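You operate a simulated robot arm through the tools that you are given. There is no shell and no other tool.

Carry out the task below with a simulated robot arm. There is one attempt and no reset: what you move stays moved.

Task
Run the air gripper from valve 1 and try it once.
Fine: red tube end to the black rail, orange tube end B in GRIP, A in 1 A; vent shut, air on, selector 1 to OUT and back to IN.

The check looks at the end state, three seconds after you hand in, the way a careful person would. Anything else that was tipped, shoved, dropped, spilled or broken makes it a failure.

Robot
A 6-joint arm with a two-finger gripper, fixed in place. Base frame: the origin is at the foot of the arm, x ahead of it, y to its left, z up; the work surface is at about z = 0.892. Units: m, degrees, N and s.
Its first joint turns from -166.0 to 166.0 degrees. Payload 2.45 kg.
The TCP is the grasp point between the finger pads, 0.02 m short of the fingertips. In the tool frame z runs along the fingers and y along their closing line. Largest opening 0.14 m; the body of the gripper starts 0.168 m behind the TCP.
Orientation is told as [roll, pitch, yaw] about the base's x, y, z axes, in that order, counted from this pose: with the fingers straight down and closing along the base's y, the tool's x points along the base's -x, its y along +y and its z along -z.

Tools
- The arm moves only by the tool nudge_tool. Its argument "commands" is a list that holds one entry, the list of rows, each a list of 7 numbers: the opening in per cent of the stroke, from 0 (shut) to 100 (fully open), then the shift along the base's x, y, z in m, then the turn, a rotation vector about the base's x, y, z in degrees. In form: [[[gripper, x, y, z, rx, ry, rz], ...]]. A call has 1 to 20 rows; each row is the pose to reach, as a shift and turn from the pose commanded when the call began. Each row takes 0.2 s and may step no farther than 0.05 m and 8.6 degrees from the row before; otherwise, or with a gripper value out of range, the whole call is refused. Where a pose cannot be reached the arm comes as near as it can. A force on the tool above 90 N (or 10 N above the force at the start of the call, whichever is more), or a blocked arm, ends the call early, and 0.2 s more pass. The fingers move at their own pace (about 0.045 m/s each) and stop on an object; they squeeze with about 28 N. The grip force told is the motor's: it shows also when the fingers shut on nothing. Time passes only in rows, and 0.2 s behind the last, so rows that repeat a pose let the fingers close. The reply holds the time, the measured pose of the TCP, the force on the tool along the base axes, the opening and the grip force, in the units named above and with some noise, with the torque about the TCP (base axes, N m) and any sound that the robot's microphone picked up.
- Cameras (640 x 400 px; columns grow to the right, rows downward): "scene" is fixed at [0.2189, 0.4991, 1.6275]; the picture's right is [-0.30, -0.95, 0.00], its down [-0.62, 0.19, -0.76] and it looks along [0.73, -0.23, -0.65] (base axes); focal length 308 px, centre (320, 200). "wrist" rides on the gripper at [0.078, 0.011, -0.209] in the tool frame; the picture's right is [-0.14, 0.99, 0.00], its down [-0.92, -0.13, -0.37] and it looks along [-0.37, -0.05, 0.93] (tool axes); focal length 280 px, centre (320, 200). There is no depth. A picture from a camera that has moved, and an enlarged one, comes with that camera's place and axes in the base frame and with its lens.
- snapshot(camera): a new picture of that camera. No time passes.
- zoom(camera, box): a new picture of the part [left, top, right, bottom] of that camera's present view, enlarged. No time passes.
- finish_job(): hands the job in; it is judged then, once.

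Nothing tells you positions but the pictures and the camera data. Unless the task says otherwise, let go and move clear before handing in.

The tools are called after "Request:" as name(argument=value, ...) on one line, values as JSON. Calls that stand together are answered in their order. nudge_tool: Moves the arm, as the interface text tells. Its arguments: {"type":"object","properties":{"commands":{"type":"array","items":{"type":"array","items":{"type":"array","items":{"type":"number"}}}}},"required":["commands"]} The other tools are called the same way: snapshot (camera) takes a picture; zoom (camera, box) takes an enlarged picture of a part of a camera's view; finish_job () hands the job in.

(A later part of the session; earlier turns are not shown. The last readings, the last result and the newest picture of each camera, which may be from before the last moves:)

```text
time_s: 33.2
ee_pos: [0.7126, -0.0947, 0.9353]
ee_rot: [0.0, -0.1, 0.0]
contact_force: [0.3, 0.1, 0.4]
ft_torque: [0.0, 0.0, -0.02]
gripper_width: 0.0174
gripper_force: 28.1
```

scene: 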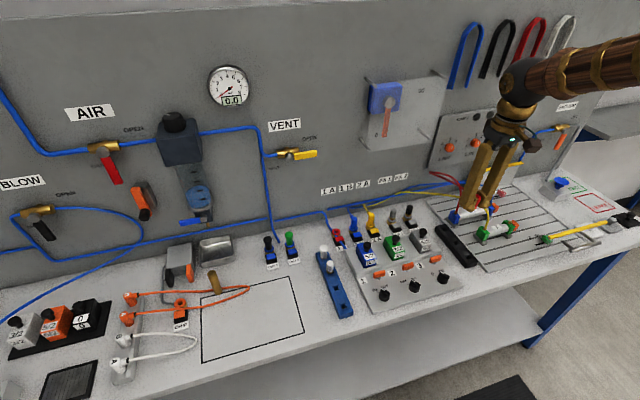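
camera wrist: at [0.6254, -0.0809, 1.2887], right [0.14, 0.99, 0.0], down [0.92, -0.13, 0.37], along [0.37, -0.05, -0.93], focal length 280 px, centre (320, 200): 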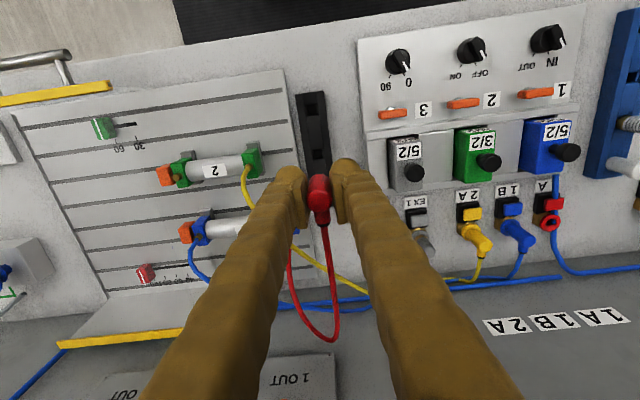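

Those forces are gone, so I'll keep lowering.

Request:
nudge_tool(commands=[[[0, 0, 0, -0.003, 0, 0, 0], [0, 0, 0, -0.003, 0, 0, 0]]])

Request:
nudge_tool(commands=[[[0, 0, 0, -0.003, 0, 0, 0], [0, 0, 0, -0.003, 0, 0, 0]]])

Request:
zoom(camera="scene", box=[430, 200, 500, 255])

Request:
zoom(camera="wrist", box=[240, 80, 400, 200])

```text
time_s: 33.8
ee_pos: [0.7113, -0.0937, 0.9326]
ee_rot: [0.1, -0.1, 0.0]
contact_force: [0.4, -0.2, -0.6]
ft_torque: [0.02, -0.03, 0.01]
gripper_width: 0.0173
gripper_force: 27.9
```

```text
time_s: 34.4
ee_pos: [0.7125, -0.0942, 0.9299]
ee_rot: [0.0, -0.1, 0.0]
contact_force: [0.4, -0.2, -0.5]
ft_torque: [0.04, -0.01, 0.03]
gripper_width: 0.0171
gripper_force: 27.7
```

```text
7.27 times, centred on (465, 228) of scene
camera zoom: at [0.2189, 0.4991, 1.6275], right [-0.3, -0.95, 0.0], down [-0.62, 0.19, -0.76], along [0.73, -0.23, -0.65], focal length 2244 px, centre (-734, 0)
```

zoom: 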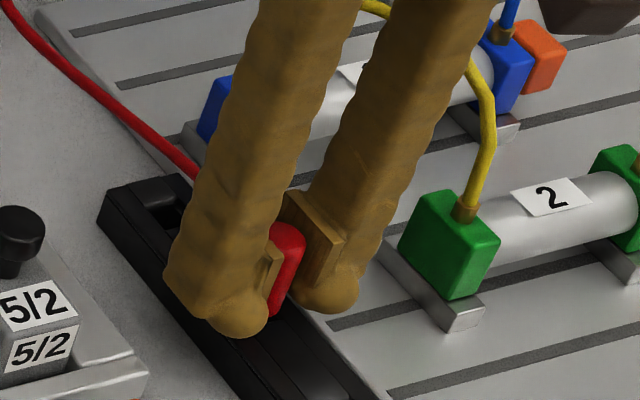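

```text
3.33 times, centred on (320, 140) of wrist
camera zoom: at [0.6338, -0.0836, 1.1388], right [0.14, 0.99, 0.0], down [0.92, -0.13, 0.37], along [0.37, -0.05, -0.93], focal length 935 px, centre (320, 400)
```

zoom: 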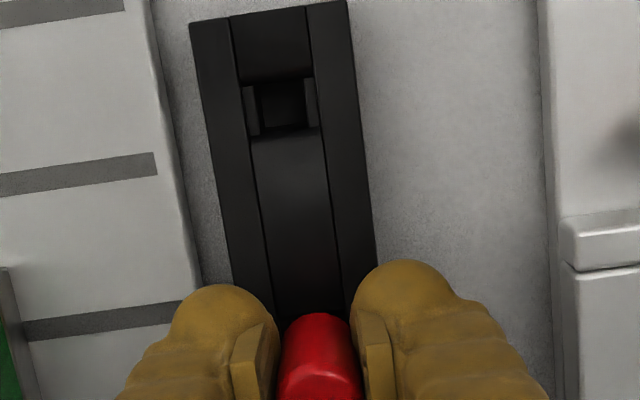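

Request:
nudge_tool(commands=[[[0, 0, 0, -0.003, 0, 0, 0], [0, 0, 0, -0.003, 0, 0, 0]]])

Request:
nudge_tool(commands=[[[0, 0, 0, -0.003, 0, 0, 0], [0, 0, 0, -0.003, 0, 0, 0]]])

Request:
zoom(camera="scene", box=[430, 200, 500, 255])

```text
time_s: 35.0
ee_pos: [0.7113, -0.0935, 0.9266]
ee_rot: [0.0, -0.1, 0.0]
contact_force: [0.0, -0.6, -0.6]
ft_torque: [0.02, -0.01, 0.01]
gripper_width: 0.0173
gripper_force: 28.1
```

```text
time_s: 35.6
ee_pos: [0.7118, -0.0949, 0.9246]
ee_rot: [0.1, -0.1, 0.0]
contact_force: [0.5, -2.1, 0.7]
ft_torque: [-0.1, -0.01, 0.01]
gripper_width: 0.0172
gripper_force: 28.2
```

```text
7.27 times, centred on (465, 228) of scene
camera zoom: at [0.2189, 0.4991, 1.6275], right [-0.3, -0.95, 0.0], down [-0.62, 0.19, -0.76], along [0.73, -0.23, -0.65], focal length 2244 px, centre (-734, 0)
```

zoom: 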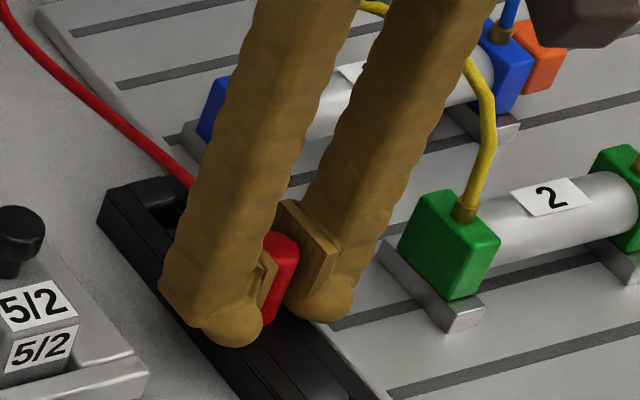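

Request:
nudge_tool(commands=[[[0, 0, 0, -0.002, 0, 0, 0], [0, 0, 0, -0.002, 0, 0, 0]]])

Request:
nudge_tool(commands=[[[0, 0, 0, -0.002, 0, 0, 0], [0, 0, 0, -0.002, 0, 0, 0]]])

Request:
zoom(camera="wrist", box=[240, 80, 400, 200])

Request:
zoom(camera="scene", box=[440, 210, 490, 250])

```text
time_s: 36.2
ee_pos: [0.7119, -0.0944, 0.9228]
ee_rot: [0.0, -0.2, -0.1]
contact_force: [-0.5, 0.8, 29.3]
ft_torque: [-0.03, 0.1, 0.0]
gripper_width: 0.0173
gripper_force: 27.7
```

```text
time_s: 36.8
ee_pos: [0.7114, -0.0942, 0.922]
ee_rot: [0.0, -0.3, 0.0]
contact_force: [-3.5, 6.4, 73.1]
ft_torque: [-0.69, 0.25, -0.07]
gripper_width: 0.0176
gripper_force: 28.3
```

```text
3.33 times, centred on (320, 140) of wrist
camera zoom: at [0.6335, -0.0833, 1.1303], right [0.14, 0.99, 0.0], down [0.92, -0.13, 0.37], along [0.37, -0.05, -0.93], focal length 935 px, centre (320, 400)
```

zoom: 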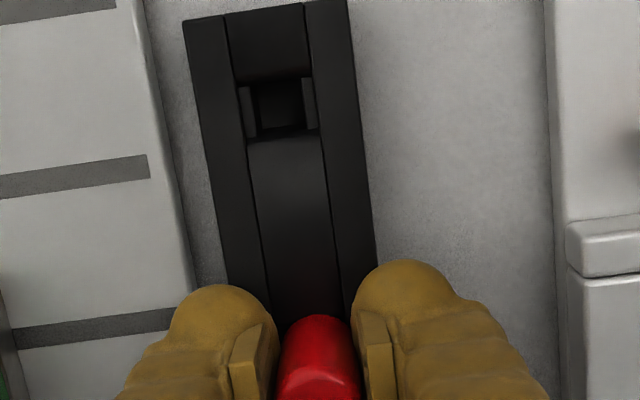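

```text
10.00 times, centred on (465, 230) of scene
camera zoom: at [0.2189, 0.4991, 1.6275], right [-0.3, -0.95, 0.0], down [-0.62, 0.19, -0.76], along [0.73, -0.23, -0.65], focal length 3086 px, centre (-1130, -100)
```

zoom: 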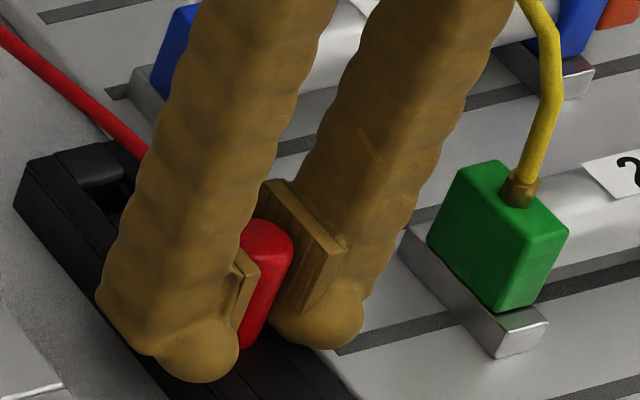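

The plug has bottomed out and the push is too hard. I'll back off 4 mm to relieve it, then open gently and raise clear.

Request:
nudge_tool(commands=[[[0, 0, 0, 0.002, 0, 0, 0], [0, 0, 0, 0.004, 0, 0, 0], [0, 0, 0, 0.004, 0, 0, 0]]])

Request:
nudge_tool(commands=[[[15, 0, 0, 0, 0, 0, 0], [20, 0, 0, 0, 0, 0, 0], [30, 0, 0, 0, 0, 0, 0], [30, 0, 0, 0, 0, 0, 0], [30, 0, 0, 0.02, 0, 0, 0], [30, 0, 0, 0.05, 0, 0, 0], [30, 0, 0, 0.08, 0, 0, 0], [50, 0, 0, 0.12, 0, 0, 0], [60, 0, 0, 0.12, 0, 0, 0]]])

Request:
zoom(camera="wrist", box=[240, 80, 400, 200])

Request:
zoom(camera="scene", box=[430, 200, 500, 255])

```text
time_s: 37.6
ee_pos: [0.7104, -0.0934, 0.9211]
ee_rot: [-0.1, 0.1, 0.0]
contact_force: [1.2, -1.2, 0.6]
ft_torque: [-0.07, -0.02, 0.03]
gripper_width: 0.0175
gripper_force: 27.8
```

```text
time_s: 39.6
ee_pos: [0.7115, -0.0935, 1.0428]
ee_rot: [0.0, 0.0, -0.1]
contact_force: [0.7, -0.2, 0.4]
ft_torque: [0.0, -0.03, 0.02]
gripper_width: 0.084
gripper_force: 0.0
```

```text
3.33 times, centred on (320, 140) of wrist
camera zoom: at [0.6333, -0.0832, 1.2522], right [0.14, 0.99, 0.0], down [0.92, -0.13, 0.37], along [0.37, -0.05, -0.93], focal length 935 px, centre (320, 400)
```

zoom: 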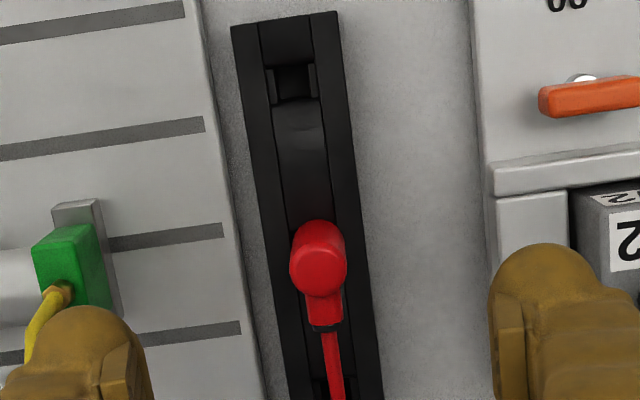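

```text
7.27 times, centred on (465, 228) of scene
camera zoom: at [0.2189, 0.4991, 1.6275], right [-0.3, -0.95, 0.0], down [-0.62, 0.19, -0.76], along [0.73, -0.23, -0.65], focal length 2244 px, centre (-734, 0)
```

zoom: 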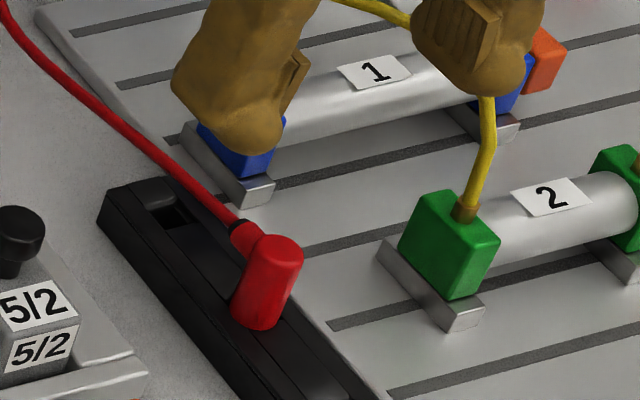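

The red plug is seated in the black rail. Next is orange end B. The rack is too far for a straight-down grip, so I'll turn the tool (yaw about 75°) while moving toward the left side, then tilt it outward.

Request:
nudge_tool(commands=[[[60, -0.008, 0.0425, 0.0107, 0, 0, 5.36], [60, -0.016, 0.085, 0.0214, 0, 0, 10.7], [60, -0.024, 0.1275, 0.032, 0, 0, 16.1], [60, -0.032, 0.17, 0.043, 0, 0, 21.4], [60, -0.04, 0.2125, 0.0535, 0, 0, 26.8], [60, -0.048, 0.255, 0.064, 0, 0, 32.1], [60, -0.056, 0.2975, 0.075, 0, 0, 37.5], [60, -0.064, 0.34, 0.0857, 0, 0, 42.9], [60, -0.072, 0.3825, 0.0964, 0, 0, 48.2], [60, -0.08, 0.425, 0.107, 0, 0, 53.6], [60, -0.088, 0.4675, 0.118, 0, 0, 58.9], [60, -0.096, 0.51, 0.129, 0, 0, 64.3], [60, -0.104, 0.5525, 0.139, 0, 0, 69.6], [60, -0.112, 0.595, 0.15, 0, 0, 75], [60, -0.112, 0.595, 0.15, 0, 0, 75]]])

Request:
nudge_tool(commands=[[[60, 0, 0.0, 0, 7.73, -2.07, 0], [60, 0.0, 0.0, 0, 15.45, -4.14, 0], [60, 0, 0, 0, 23.2, -6.2, 0], [60, 0, 0, 0, 30.9, -8.3, 0], [60, 0, 0, 0, 38.6, -10.35, 0], [60, 0, 0, 0, 38.6, -10.35, 0]]])

Request:
snapshot(camera="wrist")

Request:
snapshot(camera="scene")

```text
time_s: 42.8
ee_pos: [0.6003, 0.5008, 1.1946]
ee_rot: [0.0, -0.1, 75.0]
contact_force: [0.5, -0.5, -0.5]
ft_torque: [0.01, 0.03, 0.0]
gripper_width: 0.0838
gripper_force: 0.0
```

```text
time_s: 44.2
ee_pos: [0.6005, 0.5, 1.1928]
ee_rot: [0.0, -40.1, 75.0]
contact_force: [-0.5, -0.2, 0.0]
ft_torque: [-0.05, -0.02, 0.05]
gripper_width: 0.0839
gripper_force: 0.2
```

```text
taken
camera wrist: at [0.5397, 0.3151, 1.3035], right [-0.93, 0.36, 0.09], down [0.24, 0.42, 0.88], along [0.28, 0.83, -0.48], focal length 280 px, centre (320, 200)
```

wrist: 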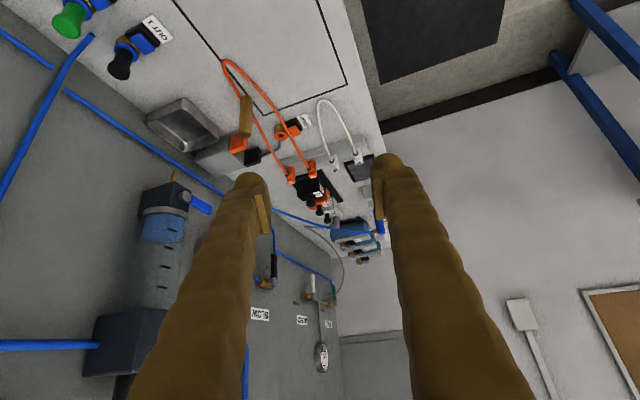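

```text
taken
```

scene: 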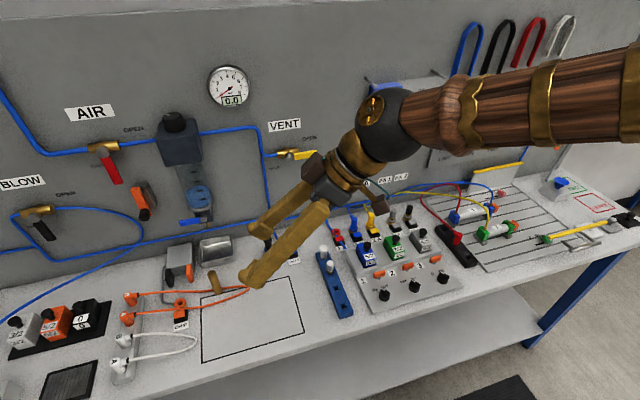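

The tool is tilted 40° outward. I'll move in above end B and see whether the arm reaches it.

Request:
nudge_tool(commands=[[[60, 0.018, 0.033, 0, 0, 0, 0], [60, 0.036, 0.066, -0.01, 0, 0, 0], [60, 0.054, 0.1, -0.025, 0, 0, 0], [60, 0.072, 0.133, -0.04, 0, 0, 0], [50, 0.09, 0.167, -0.055, 0, 0, 0], [40, 0.108, 0.2, -0.07, 0, 0, 0], [40, 0.126, 0.234, -0.09, 0, 0, 0], [40, 0.144, 0.267, -0.11, 0, 0, 0], [40, 0.162, 0.3, -0.13, 0, 0, 0], [40, 0.181, 0.334, -0.15, 0, 0, 0], [40, 0.181, 0.334, -0.15, 0, 0, 0]]])

Request:
snapshot(camera="wrist")

Request:
snapshot(camera="scene")

Request:
zoom(camera="wrist", box=[240, 100, 400, 220])

```text
time_s: 46.6
ee_pos: [0.7819, 0.8359, 1.0427]
ee_rot: [0.0, -40.1, 75.0]
contact_force: [-0.1, -0.3, 1.3]
ft_torque: [-0.02, 0.01, -0.02]
gripper_width: 0.0561
gripper_force: 0.1
```

```text
taken
camera wrist: at [0.7214, 0.652, 1.1534], right [-0.93, 0.36, 0.09], down [0.24, 0.42, 0.87], along [0.28, 0.83, -0.48], focal length 280 px, centre (320, 200)
```

wrist: 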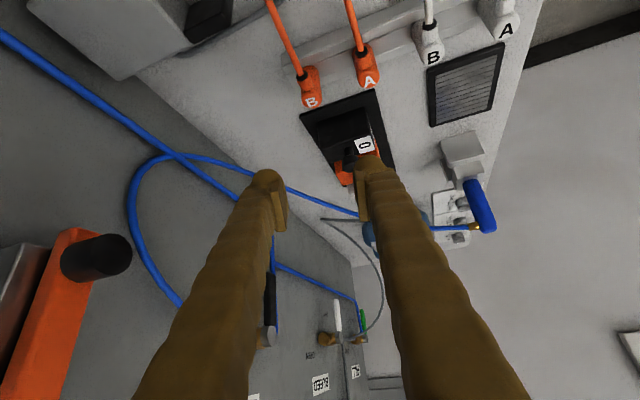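

```text
taken
```

scene: 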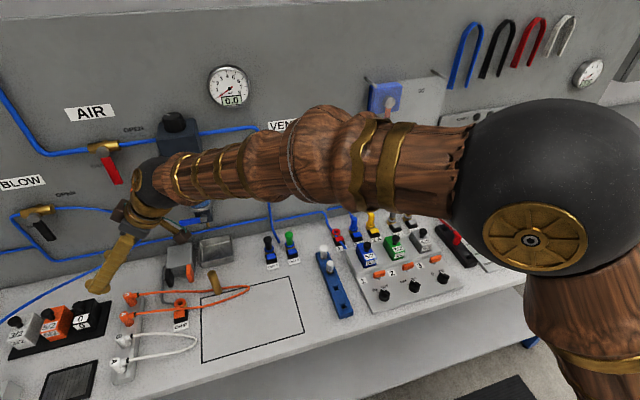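

```text
3.33 times, centred on (320, 160) of wrist
camera zoom: at [0.7214, 0.652, 1.1534], right [-0.93, 0.36, 0.09], down [0.24, 0.42, 0.87], along [0.28, 0.83, -0.48], focal length 935 px, centre (320, 333)
```

zoom: 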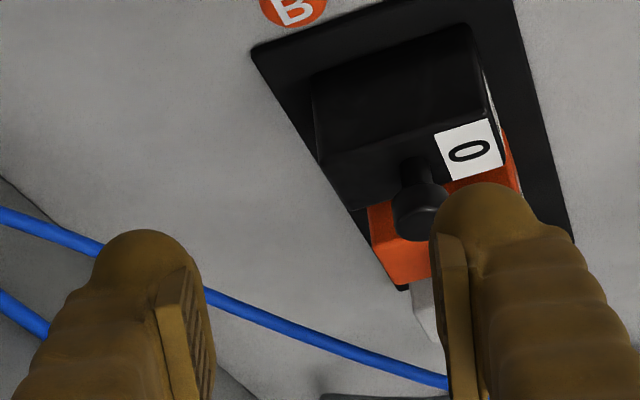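

The arm reaches, and B checks out at about (0.780, 0.832) with its top at z≈0.944. I'll go straight down over B with a modest opening.

Request:
nudge_tool(commands=[[[32, 0, -0.001, -0.03, 0, 0, 0], [32, 0, -0.001, -0.055, 0, 0, 0], [32, 0, -0.001, -0.075, 0, 0, 0], [32, 0, -0.001, -0.075, 0, 0, 0]]])

Request:
snapshot(camera="wrist")

Request:
zoom(camera="wrist", box=[240, 100, 400, 220])

Request:
zoom(camera="scene", box=[70, 230, 230, 350])

```text
time_s: 47.6
ee_pos: [0.7802, 0.8342, 0.9681]
ee_rot: [-0.1, -40.1, 75.0]
contact_force: [0.1, -0.3, 0.7]
ft_torque: [-0.02, -0.01, 0.02]
gripper_width: 0.0447
gripper_force: 0.0
```

```text
taken
camera wrist: at [0.7197, 0.6493, 1.0783], right [-0.93, 0.36, 0.09], down [0.24, 0.42, 0.87], along [0.28, 0.83, -0.48], focal length 280 px, centre (320, 200)
```

wrist: 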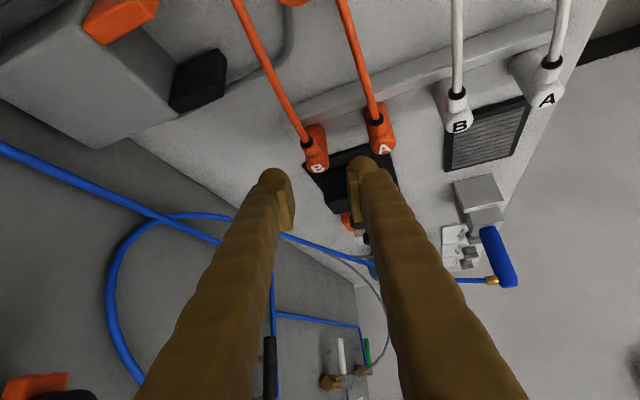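

```text
3.33 times, centred on (320, 160) of wrist
camera zoom: at [0.7197, 0.6493, 1.0783], right [-0.93, 0.36, 0.09], down [0.24, 0.42, 0.87], along [0.28, 0.83, -0.48], focal length 935 px, centre (320, 333)
```

zoom: 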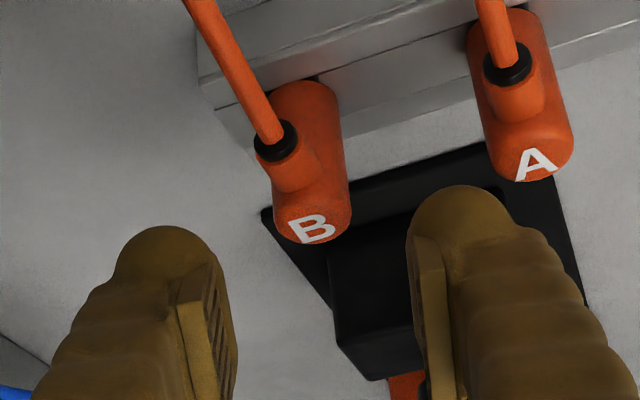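

```text
3.33 times, centred on (150, 290) of scene
camera zoom: at [0.2189, 0.4991, 1.6275], right [-0.3, -0.95, 0.0], down [-0.62, 0.19, -0.76], along [0.73, -0.23, -0.65], focal length 1028 px, centre (887, -100)
```

zoom: 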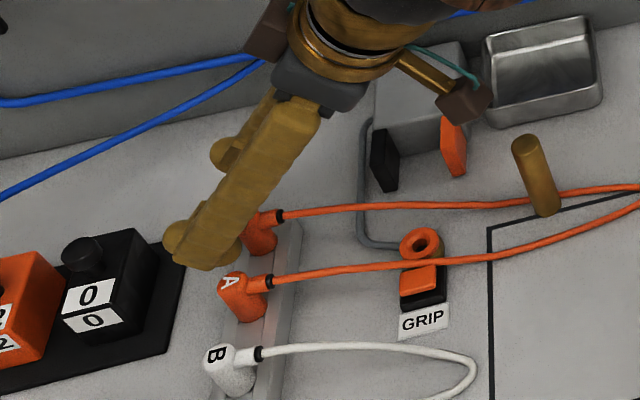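

B is centred between the fingers and the spare valve block is clear of the fingertips. I'll lower to z≈0.934 and close on B.

Request:
nudge_tool(commands=[[[32, 0, -0.001, -0.012, 0, 0, 0], [32, 0, -0.001, -0.024, 0, 0, 0], [32, 0, -0.001, -0.034, 0, 0, 0], [32, 0, -0.001, -0.034, 0, 0, 0]]])

Request:
zoom(camera="wrist", box=[240, 100, 400, 220])

Request:
zoom(camera="scene", box=[90, 250, 190, 325])

```text
time_s: 48.6
ee_pos: [0.7807, 0.8332, 0.9335]
ee_rot: [0.0, -40.1, 75.0]
contact_force: [0.2, 0.3, 0.4]
ft_torque: [0.0, 0.04, -0.01]
gripper_width: 0.0446
gripper_force: 0.0
```

```text
3.33 times, centred on (320, 160) of wrist
camera zoom: at [0.7203, 0.6476, 1.0436], right [-0.93, 0.36, 0.09], down [0.24, 0.42, 0.87], along [0.28, 0.83, -0.48], focal length 935 px, centre (320, 333)
```

zoom: 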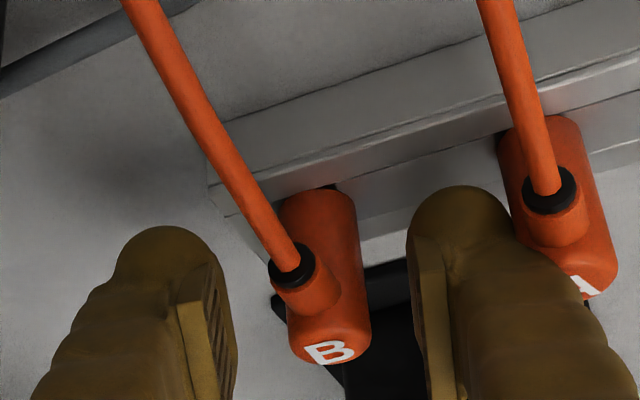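

```text
5.33 times, centred on (140, 288) of scene
camera zoom: at [0.2189, 0.4991, 1.6275], right [-0.3, -0.95, 0.0], down [-0.62, 0.19, -0.76], along [0.73, -0.23, -0.65], focal length 1646 px, centre (1280, -267)
```

zoom: 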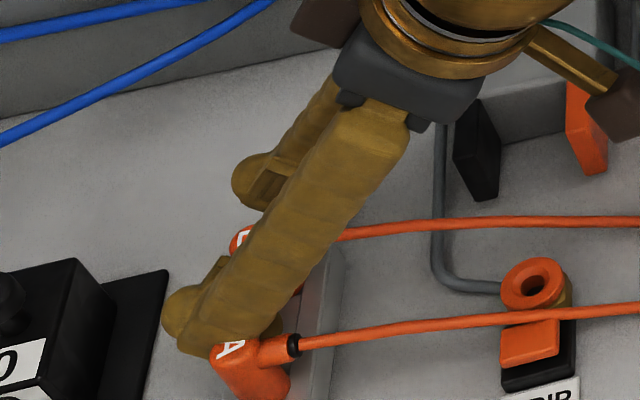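

Request:
nudge_tool(commands=[[[22, 0, 0, 0, 0, 0, 0], [12, 0, 0, 0, 0, 0, 0], [0, 0, 0, 0, 0, 0, 0], [0, 0, 0, 0, 0, 0, 0], [0, 0, 0, 0, 0, 0, 0]]])

Request:
nudge_tool(commands=[[[0, 0, 0, 0.004, 0, 0, 0], [0, 0, 0, 0.01, 0, 0, 0], [0, 0, 0, 0.02, 0, 0, 0], [0, 0, 0, 0.035, 0, 0, 0], [0, 0, 0, 0.05, 0, 0, 0]]])

Request:
zoom(camera="wrist", box=[240, 100, 400, 220])

Request:
zoom(camera="scene", box=[70, 230, 290, 350])

```text
time_s: 49.8
ee_pos: [0.7809, 0.8324, 0.9342]
ee_rot: [0.0, -40.1, 75.1]
contact_force: [-0.5, 0.0, -0.9]
ft_torque: [-0.01, 0.0, -0.03]
gripper_width: 0.0179
gripper_force: 27.4
```

```text
time_s: 51.0
ee_pos: [0.7805, 0.8303, 0.9841]
ee_rot: [-0.1, -40.1, 75.0]
contact_force: [0.4, 0.0, -0.3]
ft_torque: [0.0, 0.02, -0.01]
gripper_width: 0.0179
gripper_force: 27.7
```

```text
3.33 times, centred on (320, 160) of wrist
camera zoom: at [0.7212, 0.6472, 1.0945], right [-0.93, 0.36, 0.09], down [0.24, 0.42, 0.87], along [0.28, 0.83, -0.48], focal length 935 px, centre (320, 333)
```

zoom: 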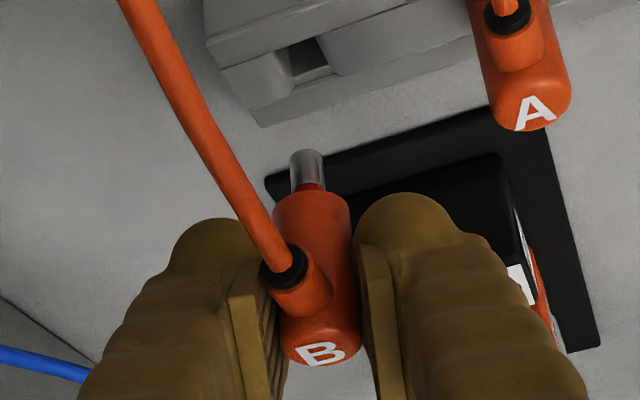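

```text
2.91 times, centred on (180, 290) of scene
camera zoom: at [0.2189, 0.4991, 1.6275], right [-0.3, -0.95, 0.0], down [-0.62, 0.19, -0.76], along [0.73, -0.23, -0.65], focal length 898 px, centre (727, -62)
```

zoom: 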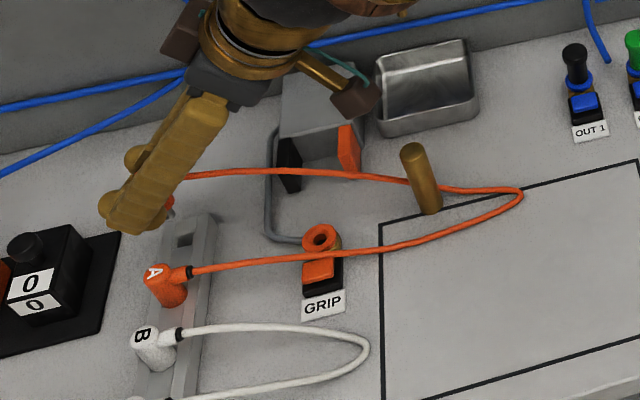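

B is out with its metal stem visible below it. I'll raise it, carry it over the GRIP port at about (0.746, 0.717), and check the alignment.

Request:
nudge_tool(commands=[[[0, 0, 0, 0.025, 0, 0, 0], [0, 0, 0, 0.045, 0, 0, 0], [0, -0.01, -0.03, 0.045, 0, 0, 0], [0, -0.02, -0.065, 0.045, 0, 0, 0], [0, -0.034, -0.1, 0.045, 0, 0, 0], [0, -0.034, -0.1145, 0.045, 0, 0, 0], [0, -0.034, -0.1145, 0.045, 0, 0, 0]]])

Request:
snapshot(camera="wrist")

Request:
zoom(camera="wrist", box=[220, 40, 420, 190])

Request:
zoom(camera="scene", box=[110, 220, 270, 340])

```text
time_s: 52.6
ee_pos: [0.7487, 0.7183, 1.0288]
ee_rot: [0.0, -40.2, 74.9]
contact_force: [0.3, 0.3, 0.4]
ft_torque: [-0.02, 0.02, 0.03]
gripper_width: 0.0175
gripper_force: 27.9
```

```text
taken
camera wrist: at [0.6875, 0.5328, 1.1389], right [-0.93, 0.36, 0.09], down [0.24, 0.42, 0.87], along [0.28, 0.83, -0.48], focal length 280 px, centre (320, 200)
```

wrist: 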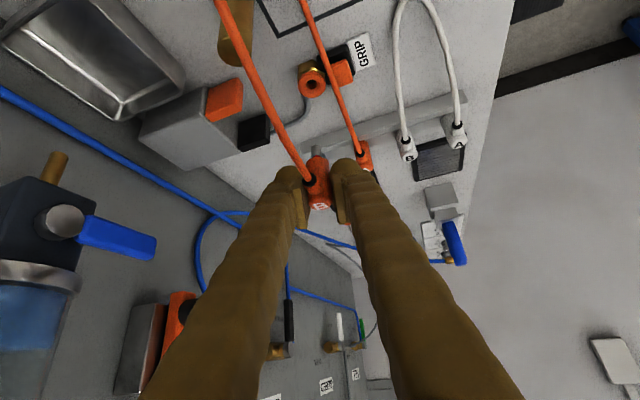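

```text
2.67 times, centred on (320, 115) of wrist
camera zoom: at [0.6875, 0.5328, 1.1389], right [-0.93, 0.36, 0.09], down [0.24, 0.42, 0.87], along [0.28, 0.83, -0.48], focal length 748 px, centre (320, 427)
```

zoom: 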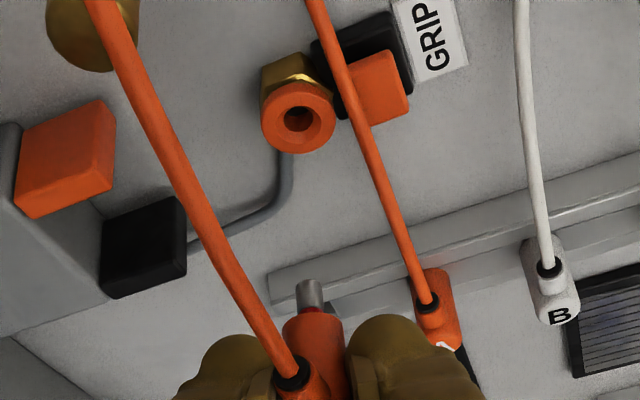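

```text
3.33 times, centred on (190, 280) of scene
camera zoom: at [0.2189, 0.4991, 1.6275], right [-0.3, -0.95, 0.0], down [-0.62, 0.19, -0.76], along [0.73, -0.23, -0.65], focal length 1028 px, centre (753, -67)
```

zoom: 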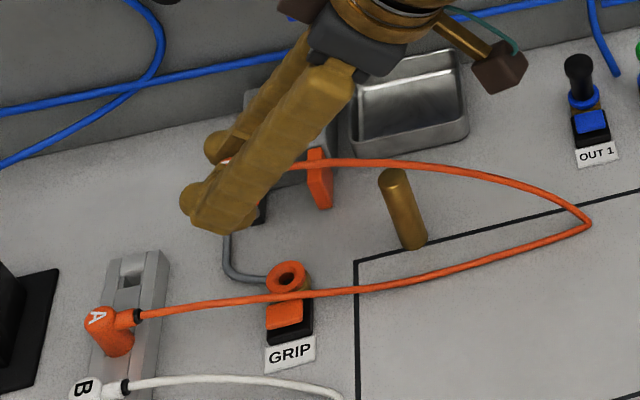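

The stem lines up with the TCP, and from here the GRIP hole computes to about (0.742, 0.713). I'll go partway down toward it and measure again up close.

Request:
nudge_tool(commands=[[[0, -0.0035, -0.003, -0.02, 0, 0, 0], [0, -0.0035, -0.003, -0.04, 0, 0, 0], [0, -0.0035, -0.003, -0.05, 0, 0, 0], [0, -0.0035, -0.003, -0.05, 0, 0, 0]]])

Request:
zoom(camera="wrist", box=[240, 80, 400, 200])

Request:
zoom(camera="scene", box=[130, 250, 230, 325])

```text
time_s: 53.6
ee_pos: [0.7439, 0.7149, 0.979]
ee_rot: [-0.1, -40.1, 75.0]
contact_force: [0.8, 0.9, -0.7]
ft_torque: [-0.01, 0.02, 0.03]
gripper_width: 0.0179
gripper_force: 28.0
```

```text
3.33 times, centred on (320, 140) of wrist
camera zoom: at [0.6836, 0.5296, 1.0888], right [-0.93, 0.36, 0.09], down [0.24, 0.42, 0.87], along [0.28, 0.83, -0.48], focal length 935 px, centre (320, 400)
```

zoom: 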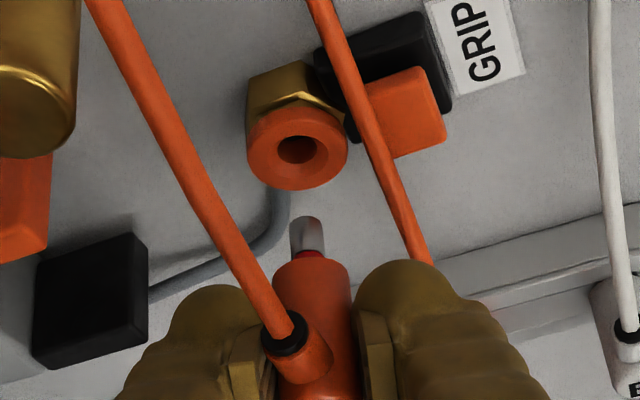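

```text
5.33 times, centred on (180, 288) of scene
camera zoom: at [0.2189, 0.4991, 1.6275], right [-0.3, -0.95, 0.0], down [-0.62, 0.19, -0.76], along [0.73, -0.23, -0.65], focal length 1646 px, centre (1067, -267)
```

zoom: 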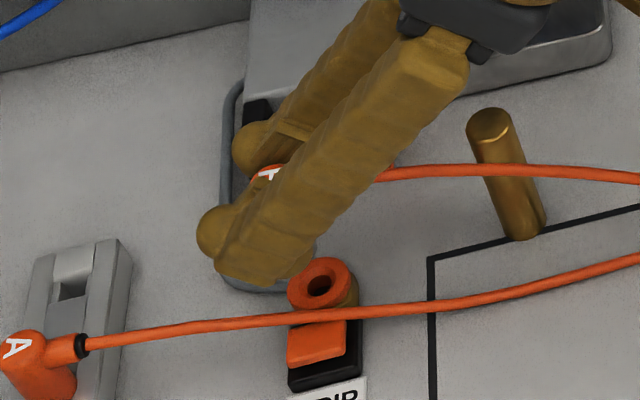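

The two close views intersect at about (0.744, 0.717) for the GRIP hole, with its ring at z≈0.90. I'll correct to that, go lower and recheck.

Request:
nudge_tool(commands=[[[0, 0.0012, 0.003, -0.01, 0, 0, 0], [0, 0.0012, 0.003, -0.022, 0, 0, 0], [0, 0.0012, 0.003, -0.022, 0, 0, 0]]])

Request:
zoom(camera="wrist", box=[260, 110, 380, 200])

Request:
zoom(camera="scene", box=[150, 260, 220, 315])

```text
time_s: 54.4
ee_pos: [0.7444, 0.7184, 0.958]
ee_rot: [0.0, -40.1, 75.0]
contact_force: [-0.4, -0.1, -0.9]
ft_torque: [-0.03, 0.0, 0.01]
gripper_width: 0.0176
gripper_force: 28.2
```

```text
4.44 times, centred on (320, 155) of wrist
camera zoom: at [0.6835, 0.5323, 1.0675], right [-0.93, 0.36, 0.09], down [0.24, 0.42, 0.87], along [0.28, 0.83, -0.48], focal length 1246 px, centre (320, 400)
```

zoom: 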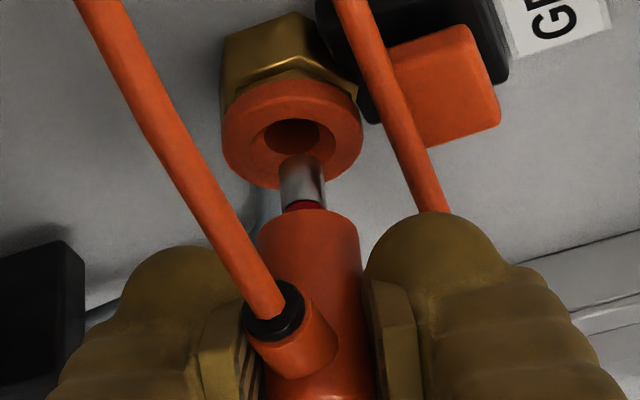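

```text
7.27 times, centred on (185, 288) of scene
camera zoom: at [0.2189, 0.4991, 1.6275], right [-0.3, -0.95, 0.0], down [-0.62, 0.19, -0.76], along [0.73, -0.23, -0.65], focal length 2244 px, centre (1302, -436)
```

zoom: 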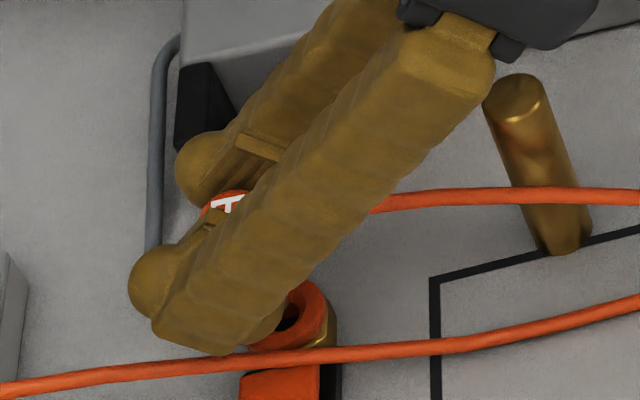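

The hole solves to about (0.7455, 0.718, z 0.90), so I'm within 1–2 mm. I'll make a small correction and lower in small steps.

Request:
nudge_tool(commands=[[[0, 0.0012, 0.001, -0.004, 0, 0, 0], [0, 0.0012, 0.001, -0.008, 0, 0, 0], [0, 0.0012, 0.001, -0.008, 0, 0, 0]]])

Request:
zoom(camera="wrist", box=[260, 110, 380, 200])

```text
time_s: 55.2
ee_pos: [0.7462, 0.7182, 0.9509]
ee_rot: [0.1, -40.1, 74.8]
contact_force: [0.7, 0.0, -0.2]
ft_torque: [0.0, -0.01, -0.01]
gripper_width: 0.0178
gripper_force: 27.7
```

```text
4.44 times, centred on (320, 155) of wrist
camera zoom: at [0.6851, 0.5337, 1.0603], right [-0.93, 0.36, 0.09], down [0.24, 0.42, 0.87], along [0.28, 0.83, -0.48], focal length 1246 px, centre (320, 400)
```

zoom: 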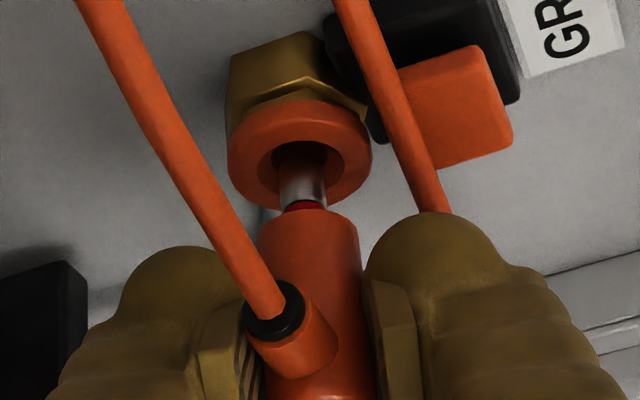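

The stem tip is at the hole's mouth and well centred. I'll keep lowering.

Request:
nudge_tool(commands=[[[0, 0, 0, -0.003, 0, 0, 0], [0, 0, 0, -0.003, 0, 0, 0]]])

Request:
nudge_tool(commands=[[[0, 0, 0, -0.003, 0, 0, 0], [0, 0, 0, -0.003, 0, 0, 0]]])

Request:
zoom(camera="wrist", box=[260, 110, 380, 200])

```text
time_s: 55.8
ee_pos: [0.7461, 0.7182, 0.9479]
ee_rot: [0.1, -40.0, 75.0]
contact_force: [-0.2, -0.7, 0.5]
ft_torque: [0.02, 0.02, 0.04]
gripper_width: 0.0177
gripper_force: 28.1
```

```text
time_s: 56.4
ee_pos: [0.7457, 0.7184, 0.9447]
ee_rot: [-0.1, -40.2, 75.0]
contact_force: [-0.4, -0.2, -1.0]
ft_torque: [-0.01, 0.03, -0.01]
gripper_width: 0.0183
gripper_force: 27.9
```

```text
4.44 times, centred on (320, 155) of wrist
camera zoom: at [0.6851, 0.5336, 1.0537], right [-0.93, 0.36, 0.09], down [0.24, 0.42, 0.87], along [0.28, 0.83, -0.48], focal length 1246 px, centre (320, 400)
```

zoom: 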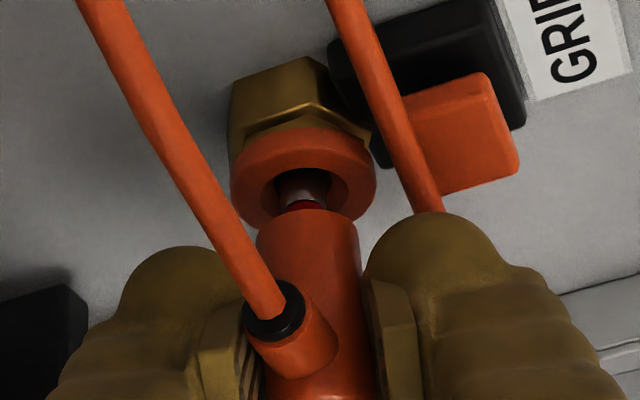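

Request:
nudge_tool(commands=[[[0, 0, 0, -0.003, 0, 0, 0], [0, 0, 0, -0.003, 0, 0, 0]]])

Request:
nudge_tool(commands=[[[0, 0, 0, -0.003, 0, 0, 0], [0, 0, 0, -0.003, 0, 0, 0]]])

Request:
zoom(camera="wrist", box=[260, 110, 380, 200])

```text
time_s: 57.0
ee_pos: [0.7459, 0.7194, 0.9409]
ee_rot: [0.0, -40.2, 75.0]
contact_force: [-0.6, -0.6, -0.9]
ft_torque: [0.02, 0.03, 0.02]
gripper_width: 0.0179
gripper_force: 28.1
```

```text
time_s: 57.6
ee_pos: [0.746, 0.7198, 0.9379]
ee_rot: [0.0, -40.1, 75.0]
contact_force: [1.5, -0.2, 1.6]
ft_torque: [-0.02, -0.02, -0.01]
gripper_width: 0.0177
gripper_force: 28.3
```

```text
4.44 times, centred on (320, 155) of wrist
camera zoom: at [0.6854, 0.5342, 1.0479], right [-0.93, 0.36, 0.09], down [0.24, 0.42, 0.87], along [0.28, 0.83, -0.48], focal length 1246 px, centre (320, 400)
```

zoom: 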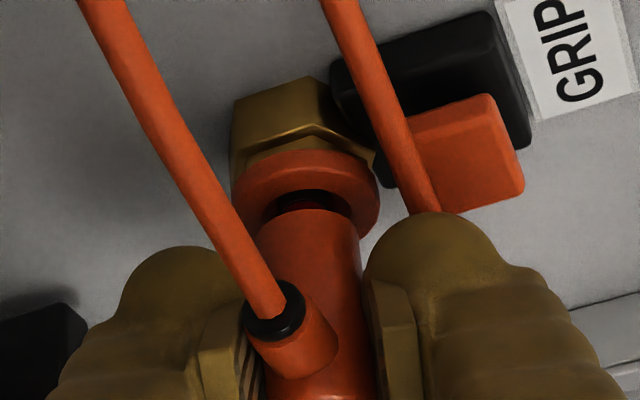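

Request:
nudge_tool(commands=[[[0, 0, 0, -0.002, 0, 0, 0], [0, 0, 0, -0.002, 0, 0, 0]]])

Request:
nudge_tool(commands=[[[0, 0, 0, -0.002, 0, 0, 0], [0, 0, 0, -0.002, 0, 0, 0]]])

Request:
zoom(camera="wrist", box=[260, 110, 380, 200])

```text
time_s: 58.2
ee_pos: [0.7452, 0.7189, 0.936]
ee_rot: [0.1, -40.0, 75.1]
contact_force: [-0.9, 1.5, 3.2]
ft_torque: [0.09, -0.02, -0.01]
gripper_width: 0.0178
gripper_force: 27.7
```

```text
time_s: 58.8
ee_pos: [0.7456, 0.7183, 0.9349]
ee_rot: [-0.1, -40.1, 75.1]
contact_force: [-1.7, -0.4, 17.8]
ft_torque: [0.04, 0.12, 0.0]
gripper_width: 0.0181
gripper_force: 27.8
```

```text
4.44 times, centred on (320, 155) of wrist
camera zoom: at [0.6856, 0.5337, 1.0447], right [-0.93, 0.36, 0.09], down [0.24, 0.42, 0.88], along [0.28, 0.83, -0.48], focal length 1246 px, centre (320, 400)
```

zoom: 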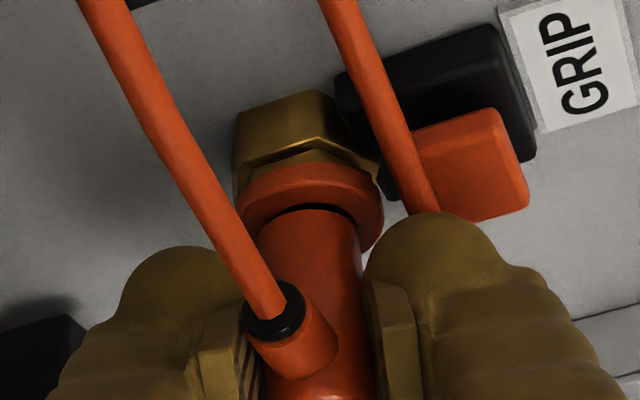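

There is 18 N of resistance now, which should be the latch. I'll push a little further.

Request:
nudge_tool(commands=[[[0, 0, 0, -0.002, 0, 0, 0], [0, 0, 0, -0.002, 0, 0, 0]]])

Request:
zoom(camera="wrist", box=[260, 110, 380, 200])

```text
time_s: 59.4
ee_pos: [0.7458, 0.7181, 0.9327]
ee_rot: [-0.1, -40.1, 75.0]
contact_force: [0.2, 3.7, 29.5]
ft_torque: [0.24, -0.03, 0.0]
gripper_width: 0.018
gripper_force: 28.3
```

```text
4.44 times, centred on (320, 155) of wrist
camera zoom: at [0.6854, 0.5334, 1.0423], right [-0.93, 0.36, 0.09], down [0.24, 0.42, 0.88], along [0.28, 0.83, -0.48], focal length 1246 px, centre (320, 400)
```

zoom: 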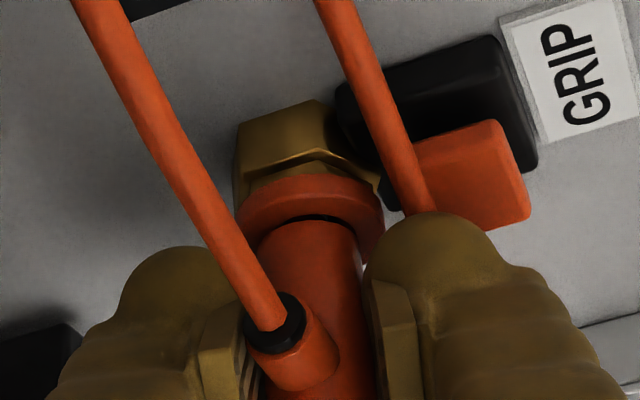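

The plug began slipping in the fingers without a click. I'll let go, shut the fingers and press it down from above instead.

Request:
nudge_tool(commands=[[[0, 0, 0, 0.002, 0, 0, 0], [15, 0, 0, 0.003, 0, 0, 0], [24, 0, 0, 0.003, 0, 0, 0], [28, 0, 0, 0.003, 0, 0, 0], [28, 0, 0, 0.02, 0, 0, 0], [28, 0, 0, 0.045, 0, 0, 0], [28, 0, 0, 0.07, 0, 0, 0], [10, 0, 0, 0.07, 0, 0, 0], [0, 0, 0, 0.07, 0, 0, 0], [0, 0, 0, 0.07, 0, 0, 0]]])

Request:
snapshot(camera="wrist")

Request:
zoom(camera="wrist", box=[240, 60, 400, 180])

Request:
zoom(camera="scene", box=[110, 220, 270, 340])

```text
time_s: 61.6
ee_pos: [0.747, 0.7207, 1.0013]
ee_rot: [0.0, -40.1, 75.0]
contact_force: [-0.7, -0.1, -0.1]
ft_torque: [-0.02, 0.0, -0.01]
gripper_width: 0.0001
gripper_force: 23.5
```

```text
taken
camera wrist: at [0.6856, 0.535, 1.1109], right [-0.93, 0.36, 0.09], down [0.24, 0.42, 0.87], along [0.28, 0.83, -0.48], focal length 280 px, centre (320, 200)
```

wrist: 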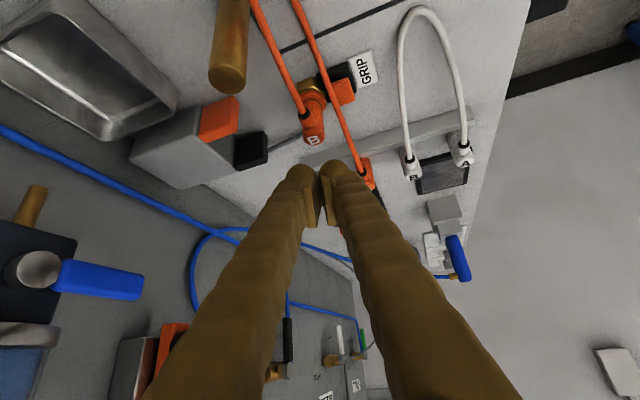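

```text
3.33 times, centred on (320, 120) of wrist
camera zoom: at [0.6856, 0.535, 1.1109], right [-0.93, 0.36, 0.09], down [0.24, 0.42, 0.87], along [0.28, 0.83, -0.48], focal length 935 px, centre (320, 467)
```

zoom: 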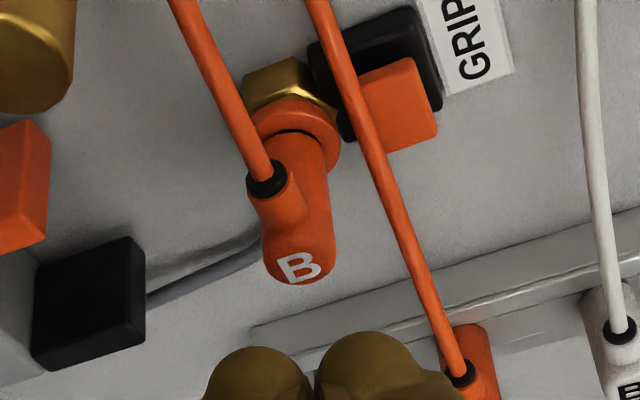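

```text
3.33 times, centred on (190, 280) of scene
camera zoom: at [0.2189, 0.4991, 1.6275], right [-0.3, -0.95, 0.0], down [-0.62, 0.19, -0.76], along [0.73, -0.23, -0.65], focal length 1028 px, centre (753, -67)
```

zoom: 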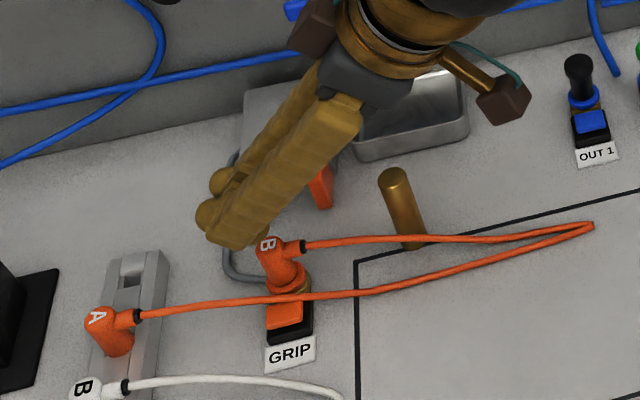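

B stands in GRIP but isn't latched. I'll lower the shut fingers onto its top and press.

Request:
nudge_tool(commands=[[[0, 0, 0.001, -0.01, 0, 0, 0], [0, 0, 0.001, -0.02, 0, 0, 0], [0, 0, 0.001, -0.025, 0, 0, 0], [0, 0, 0.001, -0.025, 0, 0, 0]]])

Request:
zoom(camera="wrist", box=[260, 110, 380, 200])

Request:
zoom(camera="scene", box=[150, 260, 220, 315])

```text
time_s: 62.6
ee_pos: [0.7453, 0.7191, 0.976]
ee_rot: [0.1, -40.1, 75.0]
contact_force: [-0.2, 0.0, 1.5]
ft_torque: [0.0, -0.01, -0.01]
gripper_width: 0.0002
gripper_force: 27.7
```

```text
4.44 times, centred on (320, 155) of wrist
camera zoom: at [0.6847, 0.5353, 1.0855], right [-0.93, 0.36, 0.09], down [0.24, 0.42, 0.87], along [0.28, 0.83, -0.48], focal length 1246 px, centre (320, 400)
```

zoom: 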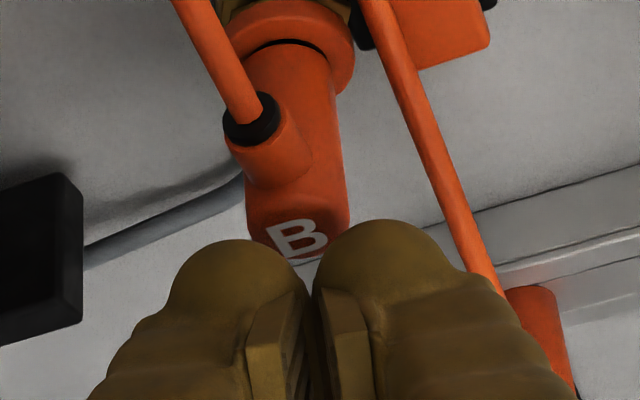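

```text
7.27 times, centred on (185, 288) of scene
camera zoom: at [0.2189, 0.4991, 1.6275], right [-0.3, -0.95, 0.0], down [-0.62, 0.19, -0.76], along [0.73, -0.23, -0.65], focal length 2244 px, centre (1302, -436)
```

zoom: 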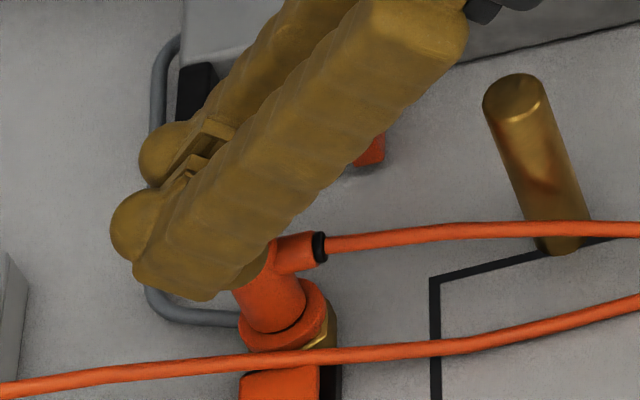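

Request:
nudge_tool(commands=[[[0, 0, 0, -0.003, 0, 0, 0], [0, 0, 0, -0.005, 0, 0, 0]]])

Request:
nudge_tool(commands=[[[0, 0, 0, -0.002, 0, 0, 0], [0, 0, 0, -0.003, 0, 0, 0]]])

```text
time_s: 63.2
ee_pos: [0.7463, 0.7211, 0.9714]
ee_rot: [0.0, -40.0, 75.0]
contact_force: [-0.8, 0.3, -0.5]
ft_torque: [-0.03, 0.0, 0.03]
gripper_width: 0.0
gripper_force: 28.4
```

```text
time_s: 63.8
ee_pos: [0.746, 0.7198, 0.9698]
ee_rot: [0.0, -40.1, 75.0]
contact_force: [0.1, 0.1, 0.4]
ft_torque: [0.0, -0.02, 0.04]
gripper_width: 0.0
gripper_force: 27.7
```

Request:
nudge_tool(commands=[[[0, 0, 0, -0.002, 0, 0, 0], [0, 0, 0, -0.003, 0, 0, 0]]])

Request:
zoom(camera="wrist", box=[260, 110, 380, 200])

Request:
zoom(camera="scene", box=[150, 260, 220, 315])

```text
time_s: 64.4
ee_pos: [0.7462, 0.7201, 0.9663]
ee_rot: [-0.1, -40.2, 75.1]
contact_force: [-1.2, -0.5, 16.6]
ft_torque: [-0.03, 0.04, 0.03]
gripper_width: 0.0058
gripper_force: 28.3
```

```text
4.44 times, centred on (320, 155) of wrist
camera zoom: at [0.6854, 0.5349, 1.0768], right [-0.93, 0.36, 0.09], down [0.24, 0.42, 0.88], along [0.28, 0.84, -0.47], focal length 1246 px, centre (320, 400)
```

zoom: 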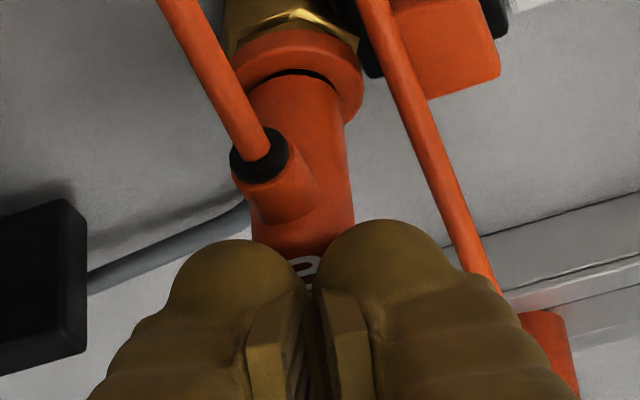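

```text
7.27 times, centred on (185, 288) of scene
camera zoom: at [0.2189, 0.4991, 1.6275], right [-0.3, -0.95, 0.0], down [-0.62, 0.19, -0.76], along [0.73, -0.23, -0.65], focal length 2244 px, centre (1302, -436)
```

zoom: 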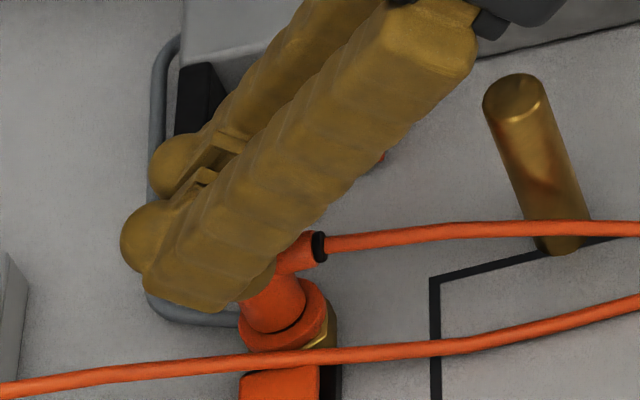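

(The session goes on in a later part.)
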